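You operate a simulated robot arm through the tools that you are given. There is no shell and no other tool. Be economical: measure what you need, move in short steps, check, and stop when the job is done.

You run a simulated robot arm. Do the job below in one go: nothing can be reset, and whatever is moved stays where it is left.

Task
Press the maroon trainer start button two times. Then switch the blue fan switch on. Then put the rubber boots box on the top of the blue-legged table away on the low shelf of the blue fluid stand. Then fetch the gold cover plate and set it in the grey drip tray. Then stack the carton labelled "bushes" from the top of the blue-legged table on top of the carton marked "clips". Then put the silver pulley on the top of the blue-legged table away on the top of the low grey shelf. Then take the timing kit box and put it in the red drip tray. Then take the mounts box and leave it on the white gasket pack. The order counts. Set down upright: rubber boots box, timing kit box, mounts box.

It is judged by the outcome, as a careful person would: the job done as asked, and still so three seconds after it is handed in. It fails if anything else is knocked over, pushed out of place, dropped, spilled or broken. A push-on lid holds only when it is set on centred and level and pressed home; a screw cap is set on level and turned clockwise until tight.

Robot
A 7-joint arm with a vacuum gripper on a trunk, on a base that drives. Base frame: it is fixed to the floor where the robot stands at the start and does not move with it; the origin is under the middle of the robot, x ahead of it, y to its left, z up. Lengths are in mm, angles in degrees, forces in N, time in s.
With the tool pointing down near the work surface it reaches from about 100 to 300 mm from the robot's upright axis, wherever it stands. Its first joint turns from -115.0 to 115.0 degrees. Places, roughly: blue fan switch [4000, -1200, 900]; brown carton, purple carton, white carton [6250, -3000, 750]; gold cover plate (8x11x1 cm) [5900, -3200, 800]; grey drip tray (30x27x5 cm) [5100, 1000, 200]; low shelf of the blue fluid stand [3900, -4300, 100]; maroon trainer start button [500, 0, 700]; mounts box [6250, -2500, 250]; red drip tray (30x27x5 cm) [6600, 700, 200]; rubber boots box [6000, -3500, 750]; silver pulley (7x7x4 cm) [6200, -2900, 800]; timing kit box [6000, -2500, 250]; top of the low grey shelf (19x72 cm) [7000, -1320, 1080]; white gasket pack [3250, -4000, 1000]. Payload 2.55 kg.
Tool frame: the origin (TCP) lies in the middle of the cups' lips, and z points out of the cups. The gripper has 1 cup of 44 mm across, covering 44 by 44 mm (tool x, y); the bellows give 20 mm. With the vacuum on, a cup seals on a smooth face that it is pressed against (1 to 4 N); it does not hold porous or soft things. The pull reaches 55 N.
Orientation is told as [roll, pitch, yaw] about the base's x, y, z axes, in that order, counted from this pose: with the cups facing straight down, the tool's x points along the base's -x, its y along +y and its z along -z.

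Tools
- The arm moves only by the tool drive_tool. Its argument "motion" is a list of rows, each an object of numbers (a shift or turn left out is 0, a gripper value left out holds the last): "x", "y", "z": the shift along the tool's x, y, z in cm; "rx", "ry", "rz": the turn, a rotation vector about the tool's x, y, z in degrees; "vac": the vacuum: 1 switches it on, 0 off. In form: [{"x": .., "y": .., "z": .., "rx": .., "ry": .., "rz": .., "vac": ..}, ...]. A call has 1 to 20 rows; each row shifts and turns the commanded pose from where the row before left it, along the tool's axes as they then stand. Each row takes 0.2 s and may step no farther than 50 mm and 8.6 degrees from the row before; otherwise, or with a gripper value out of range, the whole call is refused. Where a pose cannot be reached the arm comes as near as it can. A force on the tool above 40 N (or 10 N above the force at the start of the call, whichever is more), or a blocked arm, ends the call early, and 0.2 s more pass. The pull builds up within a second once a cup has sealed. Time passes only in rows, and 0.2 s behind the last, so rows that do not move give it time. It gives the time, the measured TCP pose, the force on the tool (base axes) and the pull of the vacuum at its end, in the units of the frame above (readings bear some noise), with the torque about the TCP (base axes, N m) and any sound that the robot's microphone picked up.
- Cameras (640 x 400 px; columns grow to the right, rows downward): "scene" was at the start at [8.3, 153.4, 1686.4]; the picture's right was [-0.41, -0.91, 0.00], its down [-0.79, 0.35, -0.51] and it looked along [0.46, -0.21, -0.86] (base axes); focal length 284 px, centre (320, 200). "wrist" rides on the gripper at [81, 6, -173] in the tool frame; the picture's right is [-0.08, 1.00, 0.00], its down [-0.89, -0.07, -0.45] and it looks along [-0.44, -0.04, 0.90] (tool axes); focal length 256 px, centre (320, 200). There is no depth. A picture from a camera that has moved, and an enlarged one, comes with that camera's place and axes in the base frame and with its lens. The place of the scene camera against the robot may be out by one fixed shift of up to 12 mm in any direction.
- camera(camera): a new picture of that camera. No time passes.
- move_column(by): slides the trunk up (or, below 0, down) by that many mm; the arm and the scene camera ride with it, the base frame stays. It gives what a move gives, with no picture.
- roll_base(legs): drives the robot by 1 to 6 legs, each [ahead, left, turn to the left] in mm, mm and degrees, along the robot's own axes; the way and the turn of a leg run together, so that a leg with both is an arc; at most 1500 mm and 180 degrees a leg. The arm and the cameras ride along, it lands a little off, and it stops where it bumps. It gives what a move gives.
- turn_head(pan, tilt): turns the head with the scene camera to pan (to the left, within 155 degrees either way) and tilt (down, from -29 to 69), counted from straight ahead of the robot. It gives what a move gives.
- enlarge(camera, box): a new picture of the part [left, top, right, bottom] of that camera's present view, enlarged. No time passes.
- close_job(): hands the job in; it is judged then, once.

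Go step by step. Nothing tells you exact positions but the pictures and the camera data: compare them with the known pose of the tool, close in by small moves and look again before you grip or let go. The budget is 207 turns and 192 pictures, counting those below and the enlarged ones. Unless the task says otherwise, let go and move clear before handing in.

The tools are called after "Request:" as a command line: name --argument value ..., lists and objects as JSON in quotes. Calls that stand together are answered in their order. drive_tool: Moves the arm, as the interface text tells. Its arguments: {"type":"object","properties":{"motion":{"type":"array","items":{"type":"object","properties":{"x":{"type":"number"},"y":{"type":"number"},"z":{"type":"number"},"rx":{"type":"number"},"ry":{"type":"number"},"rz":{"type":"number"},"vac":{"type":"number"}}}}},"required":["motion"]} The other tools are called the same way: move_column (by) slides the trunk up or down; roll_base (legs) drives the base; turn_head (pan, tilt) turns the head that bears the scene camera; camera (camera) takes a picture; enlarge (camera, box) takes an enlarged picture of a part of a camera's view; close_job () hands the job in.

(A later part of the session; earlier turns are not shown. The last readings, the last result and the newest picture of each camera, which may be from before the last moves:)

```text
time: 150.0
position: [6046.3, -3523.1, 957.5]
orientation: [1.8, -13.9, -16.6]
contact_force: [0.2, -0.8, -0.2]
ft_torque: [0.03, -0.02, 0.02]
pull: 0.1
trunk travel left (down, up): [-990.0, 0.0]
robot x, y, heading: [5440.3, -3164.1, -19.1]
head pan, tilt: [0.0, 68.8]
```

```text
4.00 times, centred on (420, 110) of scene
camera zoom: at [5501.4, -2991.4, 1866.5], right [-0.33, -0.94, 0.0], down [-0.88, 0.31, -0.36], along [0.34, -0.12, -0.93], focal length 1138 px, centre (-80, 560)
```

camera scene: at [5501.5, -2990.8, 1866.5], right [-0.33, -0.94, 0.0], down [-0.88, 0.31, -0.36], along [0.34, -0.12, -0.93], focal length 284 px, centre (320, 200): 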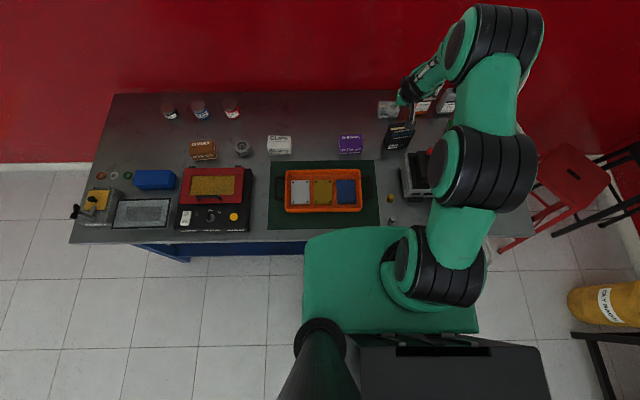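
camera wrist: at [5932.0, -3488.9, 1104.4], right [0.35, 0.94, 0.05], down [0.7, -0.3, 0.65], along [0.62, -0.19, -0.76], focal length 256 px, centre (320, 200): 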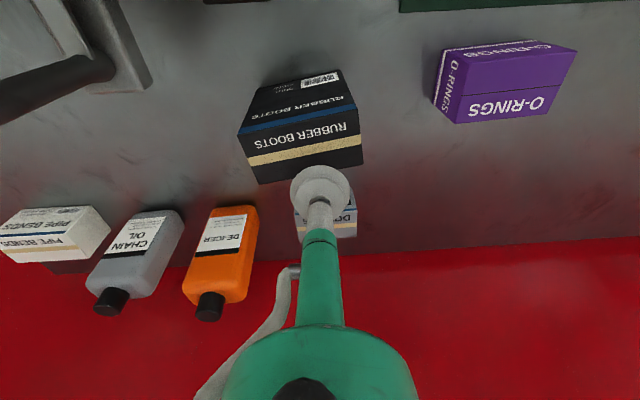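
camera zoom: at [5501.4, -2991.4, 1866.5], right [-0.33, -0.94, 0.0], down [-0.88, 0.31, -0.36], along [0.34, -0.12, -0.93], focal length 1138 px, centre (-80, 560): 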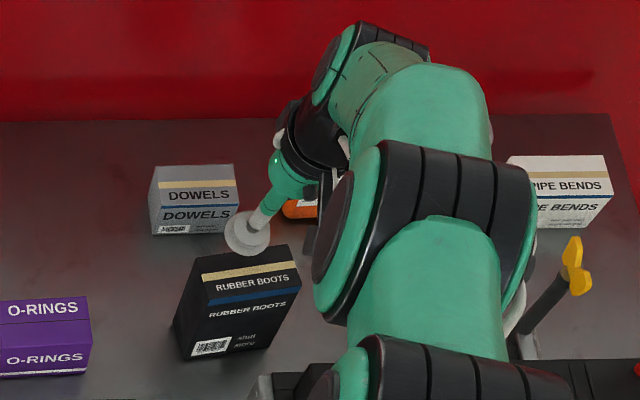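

The top face centre computes to about [6033, -3530], so I'm within 15 mm. I'll reduce the tilt, shift over it and lower with vacuum on.

Request:
drive_tool --motion '[{"ry": 5, "vac": 1}, {"x": 1.0, "y": -1.1}, {"z": 1.5, "x": 0.2}, {"z": 1.0, "x": 0.2}, {"z": 0.7}, {"z": 0.5}, {}]'

Request:
camera --camera "wrist"

```text
time: 151.6
position: [6022.6, -3522.5, 932.5]
orientation: [1.8, -9.0, -16.4]
contact_force: [0.1, -0.8, 0.1]
ft_torque: [-0.03, -0.01, 0.02]
pull: 0.1
out of reach, approached as far as the arm can: row 1
trunk travel left (down, up): [-990.0, 0.0]
robot x, y, heading: [5435.8, -3163.8, -19.4]
head pan, tilt: [0.0, 68.8]
```

```text
121 pictures are left
camera wrist: at [5921.6, -3492.1, 1089.5], right [0.35, 0.94, 0.04], down [0.75, -0.31, 0.58], along [0.55, -0.17, -0.82], focal length 256 px, centre (320, 200)
```

wrist: 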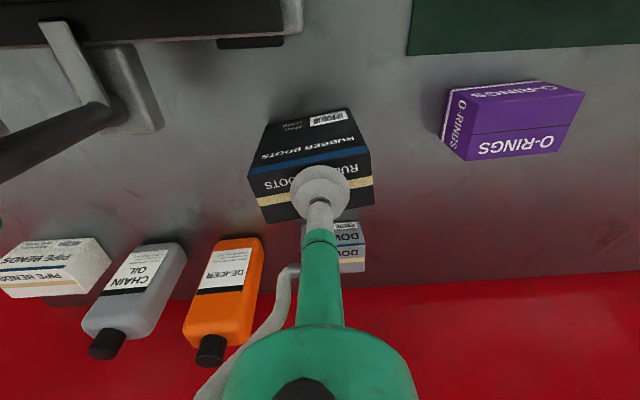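

Request:
drive_tool --motion '[{"x": -0.7, "y": -0.5}, {"z": 1.0}, {"z": 0.6}, {"z": 0.5}, {"z": 0.4}, {}]'

```text
time: 153.0
position: [6019.6, -3522.1, 917.1]
orientation: [1.9, -8.9, -16.3]
contact_force: [0.3, 0.6, 0.2]
ft_torque: [0.01, 0.03, 0.01]
pull: 0.1
out of reach, approached as far as the arm can: row 1, 2, 3, 5
trunk travel left (down, up): [-990.0, 0.0]
robot x, y, heading: [5440.7, -3160.5, -19.2]
head pan, tilt: [0.0, 68.8]
```

Request:
roll_base --legs '[[18, -8, 0]]'

Request:
enlarge --camera "wrist" --box '[220, 100, 420, 240]'

```text
time: 153.8
position: [6032.3, -3534.4, 918.1]
orientation: [1.8, -9.2, -16.3]
contact_force: [-0.5, 0.3, -0.5]
ft_torque: [-0.04, -0.05, 0.03]
pull: 0.0
trunk travel left (down, up): [-990.0, 0.0]
robot x, y, heading: [5457.7, -3177.6, -18.9]
head pan, tilt: [0.0, 68.8]
```

```text
2.86 times, centred on (320, 170) of wrist
camera zoom: at [5930.1, -3503.6, 1075.6], right [0.35, 0.94, 0.04], down [0.75, -0.31, 0.58], along [0.55, -0.17, -0.81], focal length 731 px, centre (320, 286)
```

zoom: 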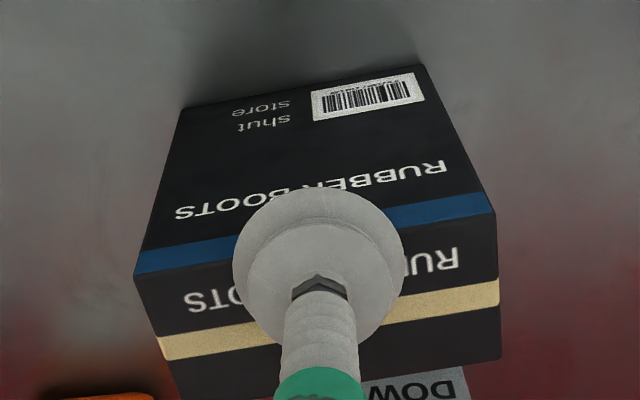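

Request:
drive_tool --motion '[{"ry": -5}, {"x": -1.0}, {"x": -1.0}, {}]'

Request:
enlarge --camera "wrist" --box '[220, 100, 420, 240]'

```text
time: 154.8
position: [6052.0, -3540.7, 921.6]
orientation: [2.0, -14.0, -16.5]
contact_force: [0.4, -0.3, -0.1]
ft_torque: [0.0, 0.0, -0.01]
pull: 0.1
trunk travel left (down, up): [-990.0, 0.0]
robot x, y, heading: [5453.7, -3181.2, -19.3]
head pan, tilt: [0.0, 68.8]
```

```text
2.86 times, centred on (320, 170) of wrist
camera zoom: at [5936.6, -3505.8, 1070.2], right [0.35, 0.94, 0.05], down [0.7, -0.3, 0.65], along [0.62, -0.19, -0.76], focal length 731 px, centre (320, 286)
```

zoom: 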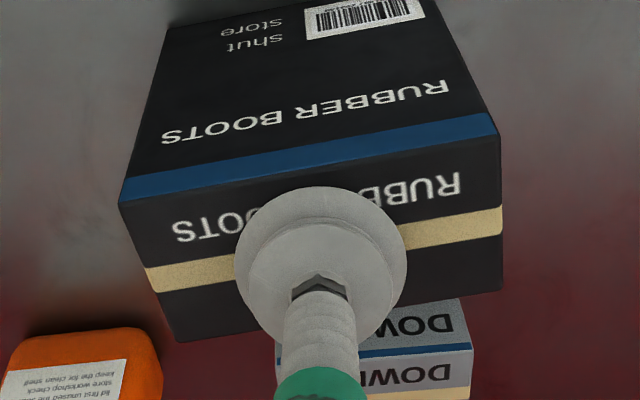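

It's centred now. I'll lower onto the top with vacuum on.

Request:
drive_tool --motion '[{"z": 0.6, "x": 0.12}, {"z": 0.4, "x": 0.1}, {"z": 0.4, "x": 0.1}, {"z": 0.4, "x": 0.1}, {}, {}]'

```text
time: 156.2
position: [6049.9, -3540.1, 911.8]
orientation: [1.7, -14.5, -16.6]
contact_force: [4.5, -3.0, 15.3]
ft_torque: [-0.13, 0.07, -0.02]
pull: 54.8
out of reach, approached as far as the arm can: row 3, 4
trunk travel left (down, up): [-990.0, 0.0]
robot x, y, heading: [5452.2, -3175.0, -19.1]
head pan, tilt: [0.0, 68.8]
```

The box is held (pull 55 N). I'll lift straight up, then draw back.

Request:
drive_tool --motion '[{"z": -1.5, "x": -0.3}, {"z": -2.5, "x": -0.5}, {"z": -3, "x": -0.5}, {"z": -4}, {"z": -4}, {}]'

Request:
camera --camera "wrist"

```text
time: 157.6
position: [6023.6, -3535.6, 1059.1]
orientation: [1.9, -13.8, -16.7]
contact_force: [-0.1, 0.8, -2.6]
ft_torque: [0.02, 0.19, -0.01]
pull: 55.0
trunk travel left (down, up): [-990.0, 0.0]
robot x, y, heading: [5454.6, -3172.1, -19.0]
head pan, tilt: [0.0, 68.8]
```

```text
118 pictures are left
camera wrist: at [5909.8, -3502.2, 1206.3], right [0.35, 0.94, 0.05], down [0.7, -0.3, 0.64], along [0.62, -0.19, -0.76], focal length 256 px, centre (320, 200)
```

wrist: 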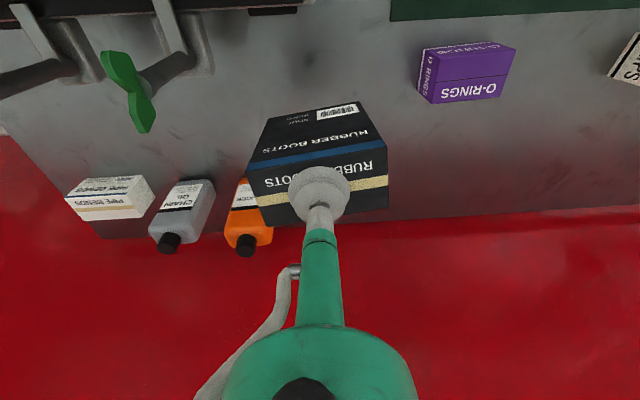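

Request:
drive_tool --motion '[{"y": 3.5, "z": -2}, {"y": 3.5, "z": -2}, {"y": 3.5}, {"ry": 5}, {"ry": 5}, {"ry": 3.5}, {}]'

Request:
roll_base --legs '[[-550, 0, 0]]'

Request:
turn_head --pan -90 --tilt 20

Request:
camera --camera "scene"

```text
time: 159.2
position: [6043.3, -3432.4, 1100.3]
orientation: [1.7, -0.5, -16.0]
contact_force: [-0.7, -1.0, -2.4]
ft_torque: [0.01, 0.15, 0.01]
pull: 55.1
trunk travel left (down, up): [-990.0, 0.0]
robot x, y, heading: [5451.5, -3175.1, -18.8]
head pan, tilt: [0.0, 68.8]
```

```text
time: 162.4
position: [5516.8, -3252.2, 1099.8]
orientation: [1.8, -0.4, -16.3]
contact_force: [-0.7, -1.2, -2.4]
ft_torque: [0.05, 0.14, 0.03]
pull: 55.0
trunk travel left (down, up): [-990.0, 0.0]
robot x, y, heading: [4926.2, -2991.7, -19.5]
head pan, tilt: [0.0, 68.8]
```

```text
time: 164.1
position: [5516.1, -3252.0, 1099.6]
orientation: [1.8, -0.5, -16.2]
contact_force: [-0.1, -0.4, -1.5]
ft_torque: [-0.01, 0.15, -0.02]
pull: 55.0
trunk travel left (down, up): [-990.0, 0.0]
robot x, y, heading: [4926.8, -2993.9, -19.1]
head pan, tilt: [-90.0, 20.0]
```

```text
117 pictures are left
camera scene: at [4905.6, -2890.4, 1934.0], right [-0.94, 0.33, 0.0], down [0.11, 0.32, -0.94], along [-0.31, -0.89, -0.34], focal length 284 px, centre (320, 200)
```

scene: 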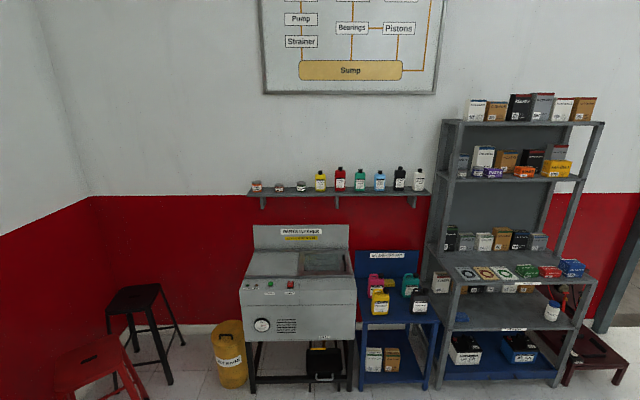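

Request:
enlarge --camera "scene" --box '[330, 240, 470, 395]'

Request:
enlarge --camera "scene" --box '[420, 220, 610, 340]'

```text
2.58 times, centred on (400, 318) of scene
camera zoom: at [4905.6, -2890.4, 1934.0], right [-0.94, 0.33, 0.0], down [0.11, 0.32, -0.94], along [-0.31, -0.89, -0.34], focal length 734 px, centre (114, -103)
```

zoom: 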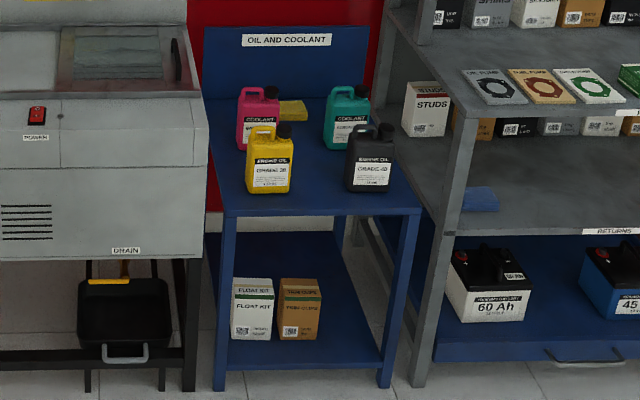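

```text
3.33 times, centred on (515, 280) of scene
camera zoom: at [4905.6, -2890.4, 1934.0], right [-0.94, 0.33, 0.0], down [0.11, 0.32, -0.94], along [-0.31, -0.89, -0.34], focal length 948 px, centre (-330, -67)
```

zoom: 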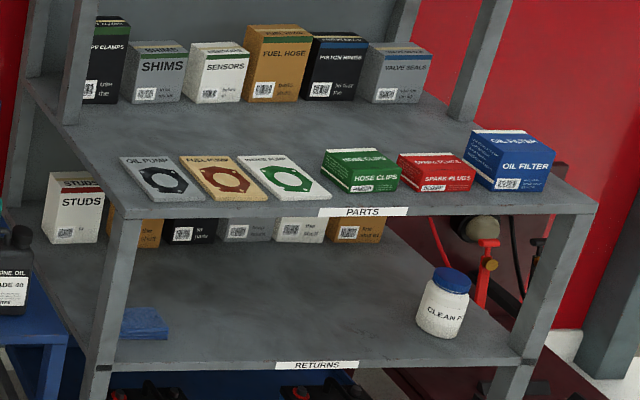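

The fluid stand's low shelf (z≈80, top about 600) has free room right of the trim clips box. I'll drive there with the box held high, and stop short to look.

Request:
roll_base --legs '[[0, 0, -89.3], [500, -671, 0]]'

Request:
turn_head --pan 0 --tilt 45

Request:
camera --camera "scene"

```text
time: 172.3
position: [3883.1, -3849.4, 1100.0]
orientation: [1.8, -0.5, -105.4]
contact_force: [-0.8, -0.5, -2.1]
ft_torque: [0.1, -0.01, -0.01]
pull: 55.2
trunk travel left (down, up): [-990.0, 0.0]
robot x, y, heading: [4134.7, -3254.9, -108.4]
head pan, tilt: [-90.0, 20.0]
```

```text
time: 174.0
position: [3881.6, -3849.6, 1100.2]
orientation: [1.8, -0.5, -105.4]
contact_force: [0.4, -0.5, -2.7]
ft_torque: [0.09, -0.03, -0.02]
pull: 54.9
trunk travel left (down, up): [-990.0, 0.0]
robot x, y, heading: [4133.2, -3257.0, -108.5]
head pan, tilt: [0.0, 45.0]
```

```text
114 pictures are left
camera scene: at [4299.5, -3327.9, 1895.4], right [-0.95, 0.32, 0.0], down [0.22, 0.67, -0.71], along [-0.22, -0.67, -0.71], focal length 284 px, centre (320, 200)
```

scene: 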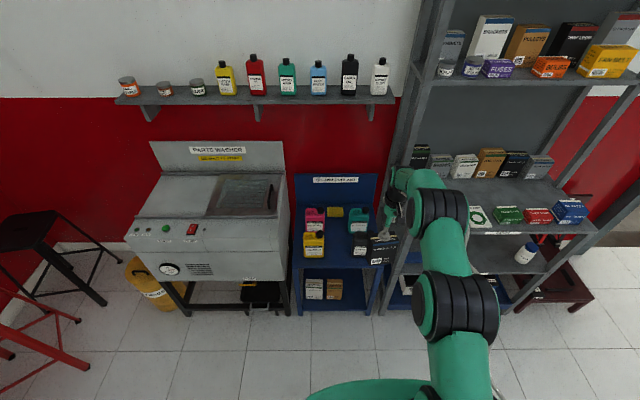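

I'm 190 mm short of the stand. I'll lower the trunk to bring the box down to shelf level, then look.

Request:
move_column --by -800

Request:
camera --camera "scene"

Request:
camera --camera "wrist"

```text
refused: -800 is not a number from -400 to 400
```

```text
113 pictures are left
camera scene: at [4299.5, -3327.9, 1895.4], right [-0.95, 0.32, 0.0], down [0.22, 0.67, -0.71], along [-0.22, -0.67, -0.71], focal length 284 px, centre (320, 200)
```

scene: 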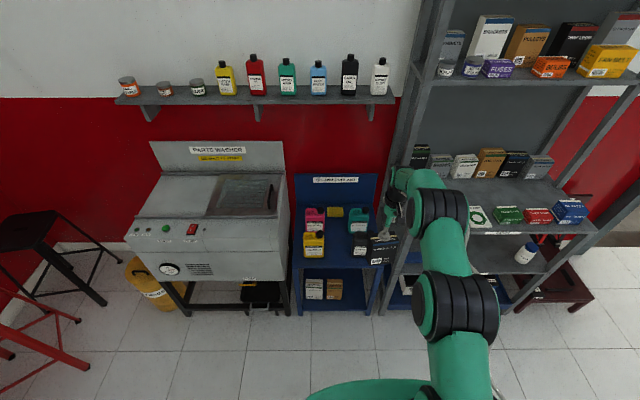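

```text
112 pictures are left
camera wrist: at [3905.6, -3770.5, 1270.7], right [0.94, -0.34, 0.03], down [-0.32, -0.83, 0.45], along [-0.13, -0.43, -0.89], focal length 256 px, centre (320, 200)
```

wrist: 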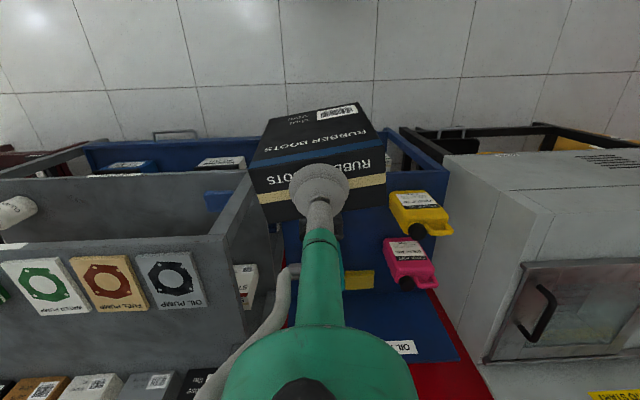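

Request:
move_column --by -400

Request:
move_column --by -380

Request:
camera --camera "scene"

Request:
camera --camera "wrist"

```text
time: 177.8
position: [3882.0, -3849.2, 700.2]
orientation: [1.8, -0.5, -105.5]
contact_force: [0.5, 0.0, -2.0]
ft_torque: [0.08, -0.05, 0.02]
pull: 55.3
trunk travel left (down, up): [-590.0, 400.0]
robot x, y, heading: [4130.7, -3255.5, -108.5]
head pan, tilt: [0.0, 45.0]
```

```text
time: 181.5
position: [3882.6, -3848.2, 319.1]
orientation: [1.8, -0.4, -105.4]
contact_force: [0.4, -0.4, -2.1]
ft_torque: [0.13, -0.02, -0.01]
pull: 55.6
trunk travel left (down, up): [-210.0, 780.0]
robot x, y, heading: [4134.6, -3259.3, -108.3]
head pan, tilt: [0.0, 45.0]
```

```text
111 pictures are left
camera scene: at [4299.7, -3327.7, 1115.4], right [-0.95, 0.32, 0.0], down [0.22, 0.67, -0.71], along [-0.22, -0.67, -0.71], focal length 284 px, centre (320, 200)
```

scene: 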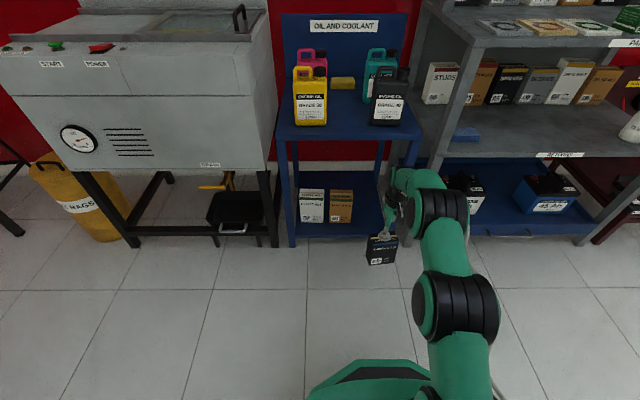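

```text
110 pictures are left
camera wrist: at [3905.6, -3770.3, 490.9], right [0.94, -0.34, 0.03], down [-0.32, -0.83, 0.45], along [-0.13, -0.43, -0.89], focal length 256 px, centre (320, 200)
```

wrist: 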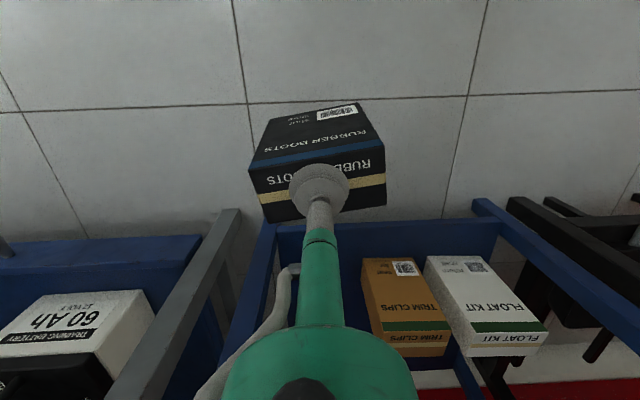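

The slot right of TRIM CLIPS is straight ahead. To keep the elbow below the stand's top I'll raise the tool relative to the shoulder, lower the trunk to its bottom, and square the box to the shelf.

Request:
drive_tool --motion '[{"x": 3, "rz": 3}, {"x": 3, "rz": 3}, {"x": 2, "rz": 3}, {"z": -4}, {"z": -4}, {"z": -4}, {"z": -4}, {"z": -3}, {}]'

Request:
move_column --by -205

Request:
camera --camera "scene"

Request:
camera --camera "wrist"

```text
time: 183.5
position: [3912.0, -3749.0, 481.0]
orientation: [2.0, -0.2, -114.5]
contact_force: [0.4, 0.1, -2.6]
ft_torque: [0.12, -0.01, -0.01]
pull: 55.1
out of reach, approached as far as the arm can: row 7, 8
trunk travel left (down, up): [-210.0, 780.0]
robot x, y, heading: [4133.8, -3255.9, -108.5]
head pan, tilt: [0.0, 45.0]
```

```text
time: 185.7
position: [3912.6, -3747.7, 277.2]
orientation: [2.0, -0.3, -114.4]
contact_force: [-0.1, -0.1, -2.4]
ft_torque: [0.09, 0.0, 0.0]
pull: 55.3
trunk travel left (down, up): [-5.0, 985.0]
robot x, y, heading: [4130.2, -3259.6, -108.4]
head pan, tilt: [0.0, 45.0]
```

```text
109 pictures are left
camera scene: at [4299.7, -3327.7, 910.4], right [-0.95, 0.32, 0.0], down [0.22, 0.67, -0.71], along [-0.22, -0.67, -0.71], focal length 284 px, centre (320, 200)
```

scene: 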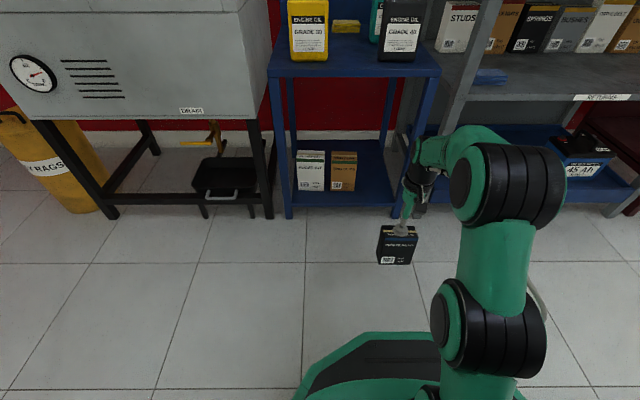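

```text
108 pictures are left
camera wrist: at [3946.7, -3674.9, 448.5], right [0.87, -0.48, 0.03], down [-0.45, -0.78, 0.45], along [-0.19, -0.41, -0.89], focal length 256 px, centre (320, 200)
```

wrist: 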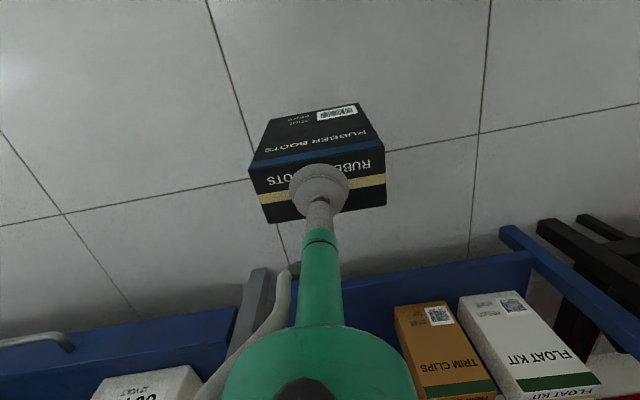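

Request:
enlarge --camera "scene" --box '[260, 40, 460, 270]'

```text
1.74 times, centred on (360, 155) of scene
camera zoom: at [4299.7, -3327.7, 910.4], right [-0.95, 0.32, 0.0], down [0.22, 0.67, -0.71], along [-0.22, -0.67, -0.71], focal length 495 px, centre (250, 278)
```

zoom: 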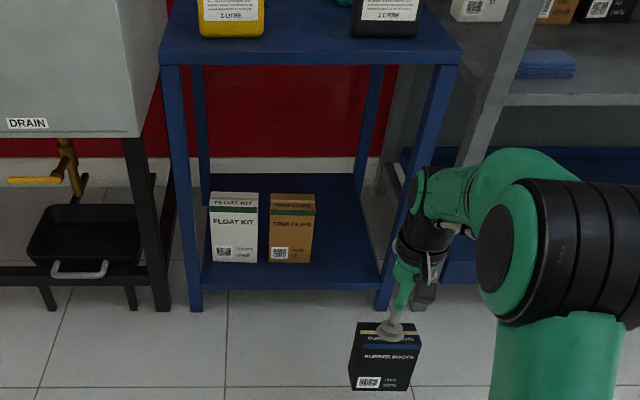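

The shelf top is at z≈117 and the stand top's underside at about 590. I'll tilt the tool 15° forward so the wrist stays outside the stand, then drive the box in most of the way and look.

Request:
drive_tool --motion '[{"ry": -5}, {"ry": -5}, {"ry": -5}, {"y": 0.8}, {}]'

Request:
roll_base --legs '[[230, 0, 0]]'

Request:
camera --camera "scene"

Request:
camera --camera "wrist"

```text
time: 186.9
position: [3920.0, -3751.5, 276.8]
orientation: [1.9, -15.3, -114.9]
contact_force: [1.0, -0.2, -2.7]
ft_torque: [0.15, -0.05, 0.01]
pull: 54.5
trunk travel left (down, up): [-5.0, 985.0]
robot x, y, heading: [4132.7, -3252.0, -108.4]
head pan, tilt: [0.0, 45.0]
```

```text
time: 188.6
position: [3845.9, -3965.3, 277.6]
orientation: [2.0, -15.3, -115.0]
contact_force: [0.7, 0.1, -2.3]
ft_torque: [0.14, -0.07, 0.02]
pull: 54.7
trunk travel left (down, up): [-5.0, 985.0]
robot x, y, heading: [4056.9, -3469.5, -108.4]
head pan, tilt: [0.0, 45.0]
```

```text
106 pictures are left
camera scene: at [4227.7, -3542.7, 910.4], right [-0.95, 0.32, 0.0], down [0.22, 0.67, -0.71], along [-0.23, -0.67, -0.71], focal length 284 px, centre (320, 200)
```

scene: 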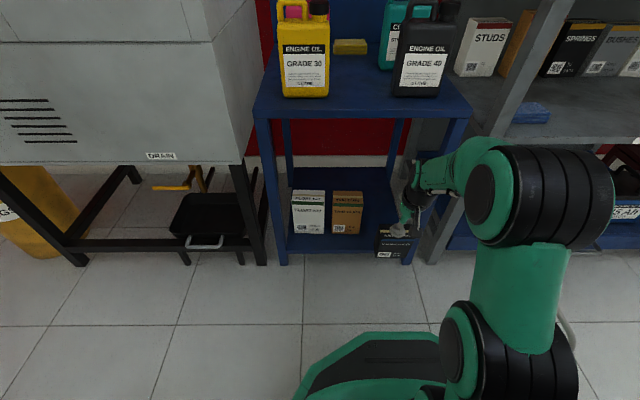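

```text
105 pictures are left
camera wrist: at [3899.5, -3854.6, 421.5], right [0.87, -0.48, 0.05], down [-0.39, -0.64, 0.66], along [-0.29, -0.6, -0.75], focal length 256 px, centre (320, 200)
```

wrist: 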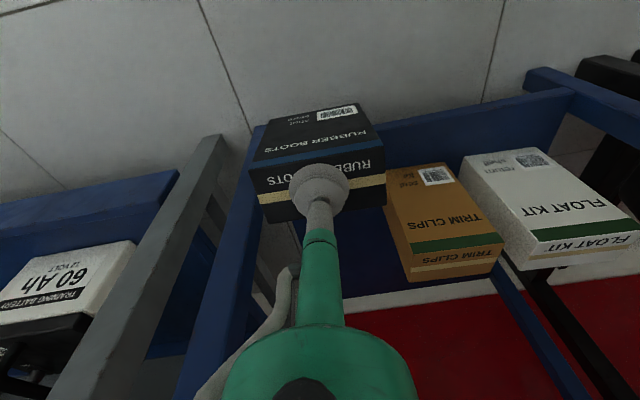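

Lateral alignment looks right. I'll drive the last 95 mm in and look again.

Request:
roll_base --legs '[[98, 0, 0]]'

Request:
camera --camera "wrist"

Request:
enlarge --camera "scene" --box '[240, 80, 500, 280]'

```text
time: 189.7
position: [3816.7, -4057.9, 275.6]
orientation: [2.0, -15.2, -115.0]
contact_force: [0.7, 1.0, -3.0]
ft_torque: [0.15, -0.05, 0.01]
pull: 54.9
trunk travel left (down, up): [-5.0, 985.0]
robot x, y, heading: [4029.2, -3560.6, -108.4]
head pan, tilt: [0.0, 45.0]
```

```text
104 pictures are left
camera wrist: at [3869.1, -3946.5, 421.5], right [0.87, -0.48, 0.05], down [-0.39, -0.64, 0.66], along [-0.28, -0.6, -0.75], focal length 256 px, centre (320, 200)
```

wrist: 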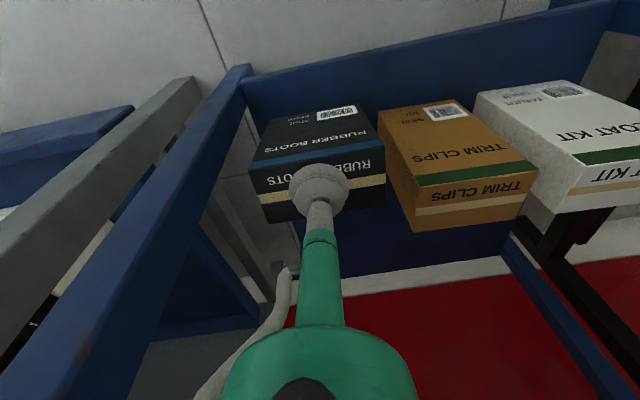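

```text
2.00 times, centred on (370, 180) of scene
camera zoom: at [4197.0, -3634.4, 910.4], right [-0.95, 0.32, 0.0], down [0.22, 0.67, -0.71], along [-0.22, -0.67, -0.71], focal length 569 px, centre (220, 240)
```

zoom: 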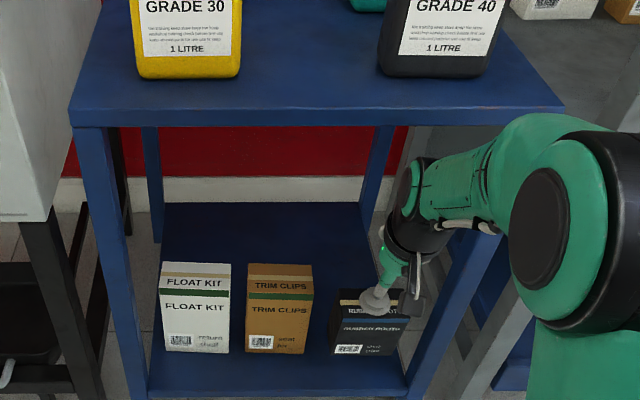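

The box should go about 16 mm left to be safely inside the shelf's right edge. I'll shift, then lower gently until it seats.

Request:
drive_tool --motion '[{"y": 0.8}, {"y": 0.8}, {"z": 0.9, "x": 0.25}, {"z": 0.9, "x": 0.25}, {"z": 0.5, "x": 0.13}, {}]'

Request:
enlarge --camera "scene" --box '[240, 80, 500, 280]'

```text
time: 191.1
position: [3830.8, -4063.5, 253.1]
orientation: [2.0, -15.3, -115.0]
contact_force: [0.2, 1.0, -2.7]
ft_torque: [0.17, -0.05, 0.02]
pull: 54.4
trunk travel left (down, up): [-5.0, 985.0]
robot x, y, heading: [4029.5, -3562.8, -108.8]
head pan, tilt: [0.0, 45.0]
```

```text
2.00 times, centred on (370, 180) of scene
camera zoom: at [4197.0, -3634.4, 910.4], right [-0.95, 0.32, 0.0], down [0.22, 0.67, -0.71], along [-0.22, -0.67, -0.71], focal length 569 px, centre (220, 240)
```

zoom: 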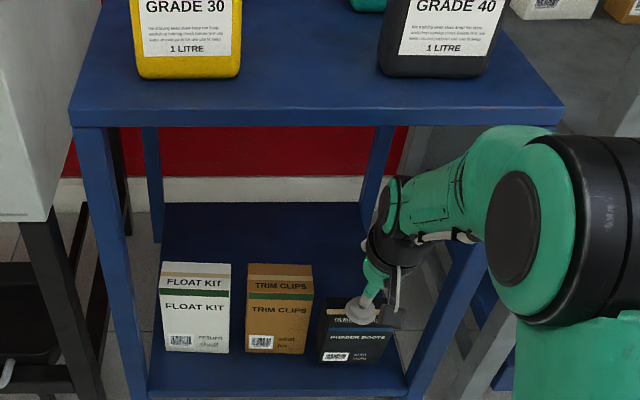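

Request:
drive_tool --motion '[{"z": 0.5, "x": 0.13}, {"z": 0.4, "x": 0.1}, {"z": 0.3, "x": 0.08}, {"z": 0.3, "x": 0.08}, {}]'

```text
time: 192.3
position: [3832.0, -4064.6, 238.4]
orientation: [2.0, -15.3, -114.9]
contact_force: [0.0, 0.8, -2.4]
ft_torque: [0.13, -0.05, -0.01]
pull: 54.8
trunk travel left (down, up): [-5.0, 985.0]
robot x, y, heading: [4028.7, -3561.9, -108.6]
head pan, tilt: [0.0, 45.0]
```

Request:
drive_tool --motion '[{"z": 0.4, "x": 0.1}, {"z": 0.4, "x": 0.1}, {"z": 0.3, "x": 0.08}, {"z": 0.3, "x": 0.08}, {}]'

Request:
enlarge --camera "scene" --box '[300, 180, 460, 300]'

```text
time: 193.5
position: [3830.8, -4065.1, 223.4]
orientation: [2.0, -15.3, -115.0]
contact_force: [-0.1, 0.4, -1.8]
ft_torque: [0.12, -0.05, 0.01]
pull: 54.5
trunk travel left (down, up): [-5.0, 985.0]
robot x, y, heading: [4025.2, -3563.1, -108.4]
head pan, tilt: [0.0, 45.0]
```

```text
3.33 times, centred on (380, 240) of scene
camera zoom: at [4197.0, -3634.4, 910.4], right [-0.95, 0.32, 0.0], down [0.22, 0.67, -0.71], along [-0.22, -0.67, -0.71], focal length 948 px, centre (120, 67)
```

zoom: 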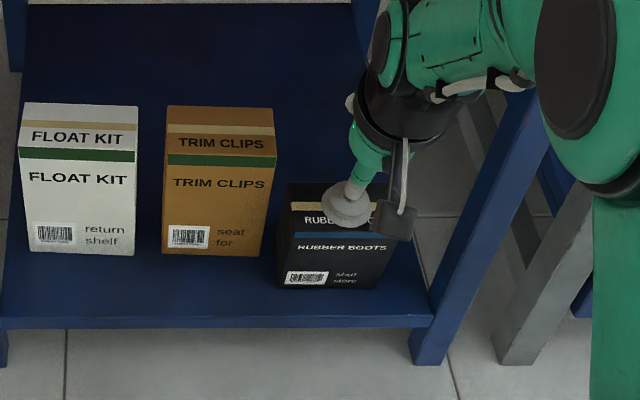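

Request:
drive_tool --motion '[{"z": 0.4, "x": 0.1}, {"z": 0.3, "x": 0.08}, {"z": 0.3, "x": 0.08}, {}]'

Request:
drive_tool --motion '[{"z": 0.3, "x": 0.08}, {"z": 0.3, "x": 0.08}, {}]'

```text
time: 194.5
position: [3830.6, -4068.9, 217.5]
orientation: [2.0, -16.1, -115.0]
contact_force: [1.2, -2.5, 26.8]
ft_torque: [0.41, 0.04, -0.02]
pull: 54.7
trunk travel left (down, up): [-5.0, 985.0]
robot x, y, heading: [4028.3, -3563.6, -108.5]
head pan, tilt: [0.0, 45.0]
```

```text
time: 195.1
position: [3830.3, -4072.4, 215.3]
orientation: [2.0, -16.4, -115.0]
contact_force: [2.2, 1.4, 10.5]
ft_torque: [0.72, -0.01, -0.1]
pull: 54.5
trunk travel left (down, up): [-5.0, 985.0]
robot x, y, heading: [4032.7, -3564.2, -108.5]
head pan, tilt: [0.0, 45.0]
stopped in row 2: the force on the tool passed its limit at 40 N (the readings are from after the stop); the commanded pose is now the measured one
```

Request:
drive_tool --motion '[{"vac": 0}, {}, {}, {}, {}]'

Request:
enlarge --camera "scene" --box '[300, 180, 460, 300]'

Request:
camera --camera "wrist"

```text
time: 196.3
position: [3830.7, -4070.6, 212.2]
orientation: [2.0, -16.0, -115.0]
contact_force: [0.5, -0.5, 1.9]
ft_torque: [0.03, -0.01, -0.01]
pull: 0.1
trunk travel left (down, up): [-5.0, 985.0]
robot x, y, heading: [4027.9, -3563.2, -108.2]
head pan, tilt: [0.0, 45.0]
```

```text
3.33 times, centred on (380, 240) of scene
camera zoom: at [4197.1, -3634.4, 910.4], right [-0.95, 0.32, 0.0], down [0.22, 0.67, -0.71], along [-0.22, -0.67, -0.71], focal length 948 px, centre (120, 67)
```

zoom: 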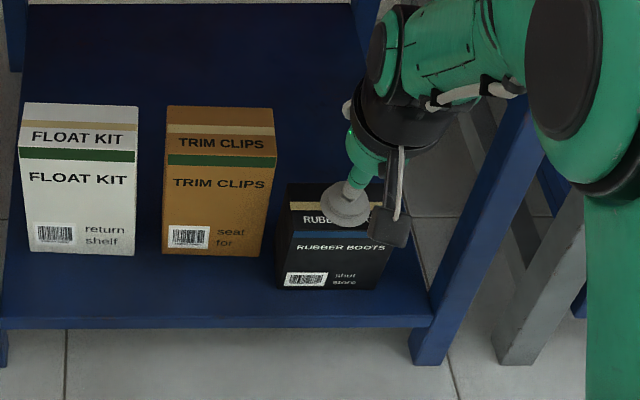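

```text
99 pictures are left
camera wrist: at [3884.4, -3957.6, 356.5], right [0.88, -0.48, 0.06], down [-0.39, -0.63, 0.67], along [-0.29, -0.61, -0.74], focal length 256 px, centre (320, 200)
```

wrist: 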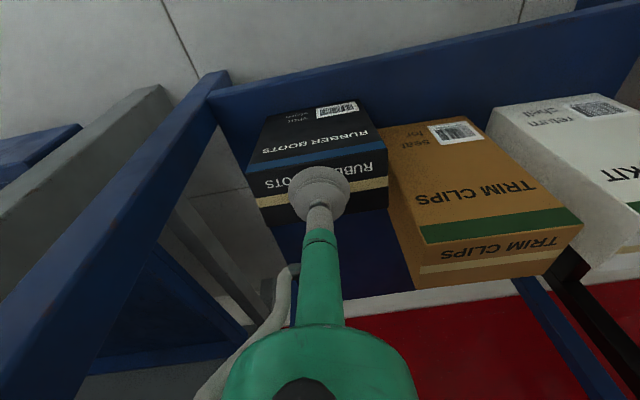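

The box is set flat on the shelf beside the others. I'll lift the cup off, back out and raise the trunk.

Request:
drive_tool --motion '[{"z": -0.5}, {"z": -1.5}, {"z": -1.5}, {}]'

Request:
roll_base --legs '[[-420, 0, 0]]'

Request:
enlarge --camera "scene" --box '[260, 80, 460, 240]'

```text
time: 197.3
position: [3834.0, -4061.2, 246.3]
orientation: [2.1, -15.9, -115.0]
contact_force: [-0.3, -0.2, 0.8]
ft_torque: [-0.02, 0.04, -0.02]
pull: 0.1
trunk travel left (down, up): [-5.0, 985.0]
robot x, y, heading: [4030.3, -3563.5, -108.7]
head pan, tilt: [0.0, 45.0]
```

```text
time: 199.9
position: [3964.4, -3668.8, 246.5]
orientation: [2.0, -16.1, -115.2]
contact_force: [0.1, 1.0, -0.5]
ft_torque: [0.02, -0.01, -0.02]
pull: 0.1
trunk travel left (down, up): [-5.0, 985.0]
robot x, y, heading: [4164.2, -3170.3, -108.6]
head pan, tilt: [0.0, 45.0]
```

```text
2.50 times, centred on (360, 160) of scene
camera zoom: at [4328.3, -3243.9, 910.4], right [-0.95, 0.32, 0.0], down [0.23, 0.67, -0.71], along [-0.23, -0.67, -0.71], focal length 711 px, centre (220, 300)
```

zoom: 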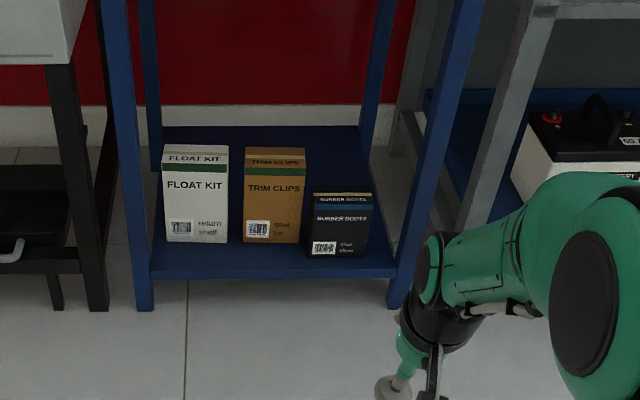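

Rubber boots are done. Next is the gold plate in the orange tray, so I'll raise the trunk, level the tool and drive to the table.

Request:
move_column --by 400

Request:
move_column --by 400

Request:
drive_tool --motion '[{"ry": 8}, {"ry": 8}, {"rz": -6.6}, {"x": 4}, {}]'

Request:
roll_base --legs '[[0, 0, 89.5], [1100, 640, 0]]'

Request:
camera --camera "scene"

```text
time: 203.7
position: [3964.3, -3670.2, 647.2]
orientation: [2.0, -16.0, -115.1]
contact_force: [0.5, 0.1, -0.4]
ft_torque: [-0.02, 0.0, 0.01]
pull: 0.1
trunk travel left (down, up): [-405.0, 585.0]
robot x, y, heading: [4162.2, -3170.4, -108.7]
head pan, tilt: [0.0, 45.0]
```

```text
time: 207.5
position: [3965.0, -3669.7, 1046.4]
orientation: [1.9, -16.1, -115.1]
contact_force: [0.2, 0.9, 0.4]
ft_torque: [-0.01, -0.01, 0.02]
pull: 0.0
trunk travel left (down, up): [-805.0, 185.0]
robot x, y, heading: [4161.1, -3172.4, -108.6]
head pan, tilt: [0.0, 45.0]
```

```text
time: 208.7
position: [3976.4, -3631.9, 1045.9]
orientation: [1.9, -0.2, -108.0]
contact_force: [0.0, -0.8, -0.1]
ft_torque: [0.03, -0.02, -0.02]
pull: 0.0
trunk travel left (down, up): [-805.0, 185.0]
robot x, y, heading: [4163.8, -3172.2, -108.8]
head pan, tilt: [0.0, 45.0]
```

```text
time: 218.9
position: [5871.0, -3100.1, 1045.5]
orientation: [1.9, -0.3, -18.6]
contact_force: [-0.6, -0.3, -0.3]
ft_torque: [0.01, 0.0, -0.01]
pull: 0.1
trunk travel left (down, up): [-805.0, 185.0]
robot x, y, heading: [5413.1, -2908.9, -19.3]
head pan, tilt: [0.0, 45.0]
```

```text
97 pictures are left
camera scene: at [5497.8, -2746.4, 1710.3], right [-0.33, -0.94, 0.0], down [-0.67, 0.23, -0.71], along [0.67, -0.23, -0.71], focal length 284 px, centre (320, 200)
```

scene: 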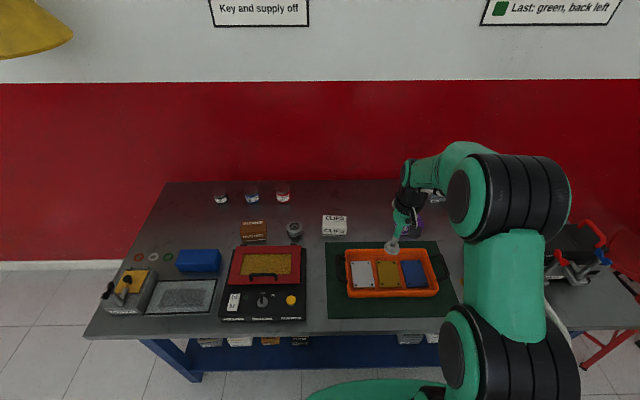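

Request:
drive_tool --motion '[{"x": -3.5, "y": -1.5}, {"x": -3.5, "y": -1.5}, {"z": 4.5}, {"z": 4.5}, {"z": 4.5}, {}]'

Request:
camera --camera "wrist"

```text
time: 220.3
position: [5931.6, -3145.8, 912.7]
orientation: [1.9, -0.4, -18.6]
contact_force: [0.6, 0.5, -0.3]
ft_torque: [0.0, -0.01, 0.0]
pull: 0.1
trunk travel left (down, up): [-805.0, 185.0]
robot x, y, heading: [5413.4, -2908.4, -19.2]
head pan, tilt: [0.0, 45.0]
```

```text
96 pictures are left
camera wrist: at [5855.0, -3119.2, 1083.2], right [0.39, 0.92, 0.03], down [0.82, -0.36, 0.45], along [0.42, -0.15, -0.89], focal length 256 px, centre (320, 200)
```

wrist: 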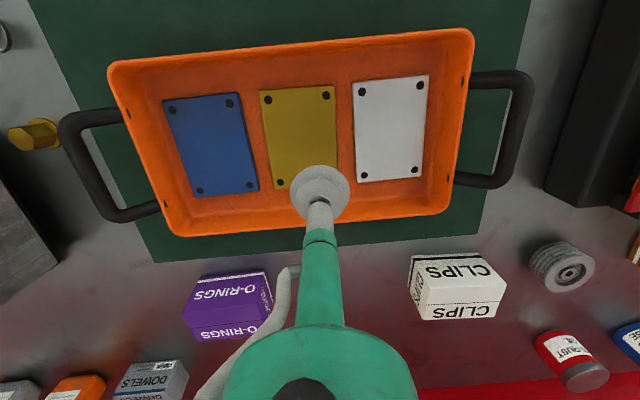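

Request:
drive_tool --motion '[{"x": 1.8, "y": -1.8}, {"z": 4}, {"z": 3}, {}]'

Request:
camera --camera "wrist"

```text
time: 221.3
position: [5907.0, -3156.1, 840.2]
orientation: [1.9, -0.3, -18.6]
contact_force: [0.2, -0.4, -0.9]
ft_torque: [0.0, -0.01, -0.02]
pull: 0.2
trunk travel left (down, up): [-805.0, 185.0]
robot x, y, heading: [5412.9, -2912.1, -19.0]
head pan, tilt: [0.0, 45.0]
```

```text
95 pictures are left
camera wrist: at [5831.4, -3129.6, 1012.4], right [0.39, 0.92, 0.03], down [0.82, -0.36, 0.45], along [0.42, -0.15, -0.89], focal length 256 px, centre (320, 200)
```

wrist: 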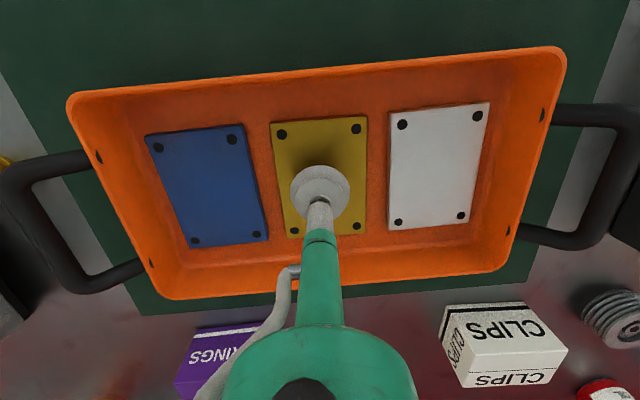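

Centred. I'll lower onto the plate with the vacuum on.

Request:
drive_tool --motion '[{"z": 2, "vac": 1}, {"z": 0.8}, {"z": 0.5}, {"z": 0.4}, {"z": 0.3}, {}]'

```text
time: 222.2
position: [5913.5, -3157.6, 814.0]
orientation: [1.8, -1.1, -18.6]
contact_force: [-4.2, 2.8, 17.3]
ft_torque: [-0.01, 0.55, -0.05]
pull: 55.1
trunk travel left (down, up): [-805.0, 185.0]
robot x, y, heading: [5413.9, -2911.3, -19.4]
head pan, tilt: [0.0, 45.0]
stopped in row 4: the force on the tool passed its limit at 40 N (the readings are from after the stop); the commanded pose is now the measured one
```

Request:
drive_tool --motion '[{"z": -1}, {"z": -2}, {"z": -3}, {"z": -4}, {"z": -5}, {"z": -5}, {"z": -5}, {}]'

Request:
camera --camera "wrist"

```text
time: 224.1
position: [5906.1, -3162.4, 1061.2]
orientation: [1.8, -0.8, -18.5]
contact_force: [-0.8, -0.5, -1.9]
ft_torque: [-0.04, 0.06, 0.0]
pull: 55.1
trunk travel left (down, up): [-805.0, 185.0]
robot x, y, heading: [5411.0, -2910.0, -19.4]
head pan, tilt: [0.0, 45.0]
```

```text
94 pictures are left
camera wrist: at [5828.5, -3135.6, 1231.5], right [0.39, 0.92, 0.03], down [0.81, -0.36, 0.46], along [0.43, -0.15, -0.89], focal length 256 px, centre (320, 200)
```

wrist: 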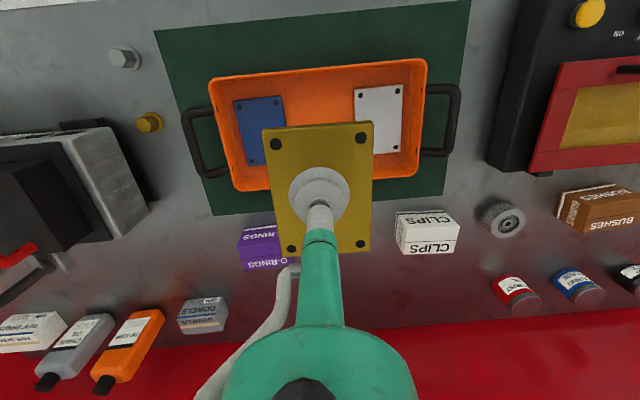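

The plate is held. I'll back off and drive towards the grey drip tray, then look for it.

Request:
roll_base --legs '[[-450, 0, 0], [0, 0, 90], [1400, 0, 0]]'

Request:
turn_head --pan 10 --tilt 25

Request:
camera --camera "scene"

```text
time: 237.2
position: [5685.4, -938.4, 1060.7]
orientation: [1.8, -0.8, 72.4]
contact_force: [0.1, 0.5, -1.9]
ft_torque: [-0.03, 0.01, 0.02]
pull: 55.0
trunk travel left (down, up): [-805.0, 185.0]
robot x, y, heading: [5440.4, -1436.5, 71.8]
head pan, tilt: [0.0, 45.0]
```

```text
time: 238.0
position: [5684.3, -939.9, 1060.6]
orientation: [1.9, -0.9, 72.4]
contact_force: [1.0, -0.2, -1.9]
ft_torque: [-0.05, -0.04, -0.01]
pull: 54.7
trunk travel left (down, up): [-805.0, 185.0]
robot x, y, heading: [5443.8, -1440.3, 71.8]
head pan, tilt: [10.0, 25.0]
```

```text
93 pictures are left
camera scene: at [5274.8, -1344.6, 1740.9], right [0.99, -0.14, 0.0], down [-0.06, -0.42, -0.91], along [0.13, 0.9, -0.42], focal length 284 px, centre (320, 200)
```

scene: 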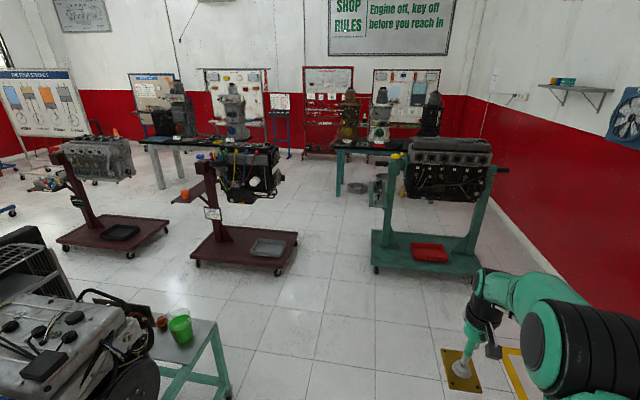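

The grey tray is at about [5110, 966] on the maroon stand, partly under an engine. I'll go to a standoff in front, heading 90°, and lower there.

Request:
roll_base --legs '[[0, 0, 18.2], [1480, 0, 0], [0, 370, 0]]'

Request:
move_column --by -400

Request:
turn_head --pan 0 --tilt 35

Request:
camera --camera "scene"

```text
time: 248.3
position: [5171.3, 605.1, 1060.1]
orientation: [1.9, -0.9, 90.2]
contact_force: [0.4, 1.2, -1.9]
ft_torque: [-0.03, -0.06, -0.02]
pull: 55.6
trunk travel left (down, up): [-805.0, 185.0]
robot x, y, heading: [5091.3, 53.2, 89.6]
head pan, tilt: [10.0, 25.0]
```

```text
time: 252.1
position: [5171.3, 604.7, 660.9]
orientation: [1.8, -1.0, 90.1]
contact_force: [-0.1, 0.7, -2.3]
ft_torque: [-0.01, -0.07, -0.04]
pull: 55.4
trunk travel left (down, up): [-405.0, 585.0]
robot x, y, heading: [5090.1, 56.5, 89.5]
head pan, tilt: [10.0, 25.0]
```

```text
time: 252.9
position: [5170.7, 604.8, 660.8]
orientation: [1.8, -0.9, 90.1]
contact_force: [-0.7, -0.4, -2.2]
ft_torque: [-0.02, -0.05, 0.0]
pull: 54.9
trunk travel left (down, up): [-405.0, 585.0]
robot x, y, heading: [5091.7, 56.9, 89.5]
head pan, tilt: [0.0, 35.0]
```

```text
92 pictures are left
camera scene: at [4921.8, 89.9, 1325.2], right [1.0, -0.01, 0.0], down [-0.01, -0.57, -0.82], along [0.01, 0.82, -0.57], focal length 284 px, centre (320, 200)
```

scene: 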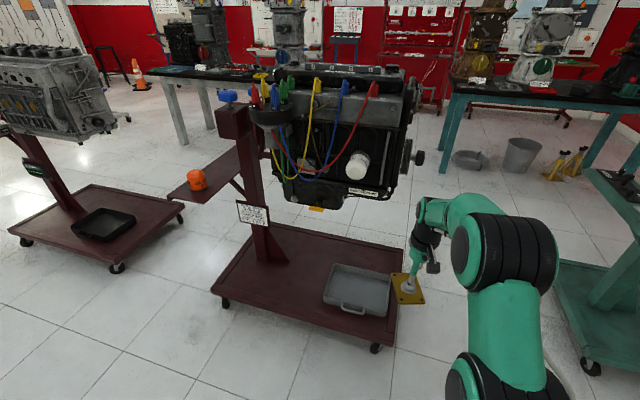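

Request:
move_column --by -370

Request:
roll_base --legs '[[200, 62, 0]]'

Request:
turn_head --pan -5 --tilt 45

Request:
camera --camera "scene"

Request:
camera --camera "wrist"

```text
time: 256.4
position: [5172.0, 605.2, 291.7]
orientation: [1.8, -0.8, 90.1]
contact_force: [-0.2, -0.5, -2.5]
ft_torque: [0.0, 0.01, 0.01]
pull: 54.7
trunk travel left (down, up): [-35.0, 955.0]
robot x, y, heading: [5093.9, 55.4, 89.2]
head pan, tilt: [0.0, 35.0]
```

```text
time: 258.1
position: [5111.7, 804.6, 290.6]
orientation: [1.8, -0.8, 89.9]
contact_force: [0.3, -0.1, -1.3]
ft_torque: [-0.01, -0.02, 0.0]
pull: 55.4
trunk travel left (down, up): [-35.0, 955.0]
robot x, y, heading: [5031.9, 257.5, 89.5]
head pan, tilt: [0.0, 35.0]
```

```text
time: 258.8
position: [5112.5, 805.7, 290.7]
orientation: [1.8, -0.9, 90.0]
contact_force: [-0.4, 0.6, -2.2]
ft_torque: [0.01, 0.01, 0.0]
pull: 54.9
trunk travel left (down, up): [-35.0, 955.0]
robot x, y, heading: [5028.5, 256.2, 89.4]
head pan, tilt: [-5.0, 45.0]
```

```text
91 pictures are left
camera scene: at [4868.2, 283.2, 940.4], right [1.0, -0.1, 0.0], down [-0.07, -0.7, -0.71], along [0.07, 0.7, -0.71], focal length 284 px, centre (320, 200)
```

scene: 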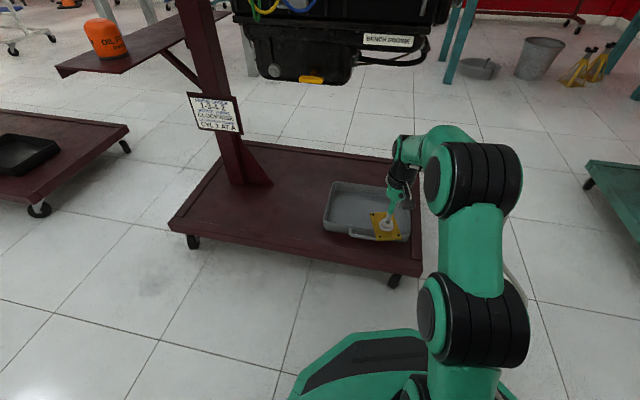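

```text
90 pictures are left
camera wrist: at [5111.5, 721.2, 461.4], right [-1.0, 0.08, 0.03], down [0.08, 0.89, 0.46], along [0.01, 0.46, -0.89], focal length 256 px, centre (320, 200)
```

wrist: 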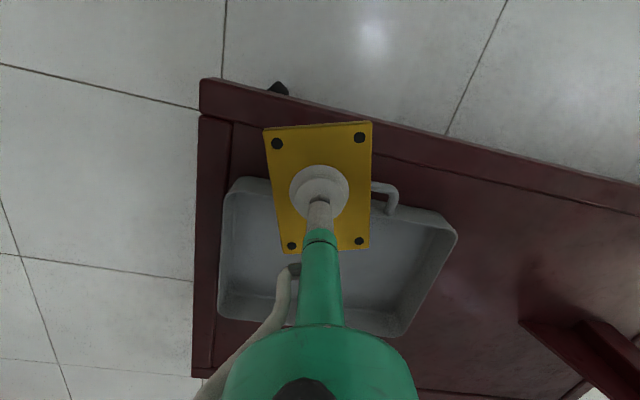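

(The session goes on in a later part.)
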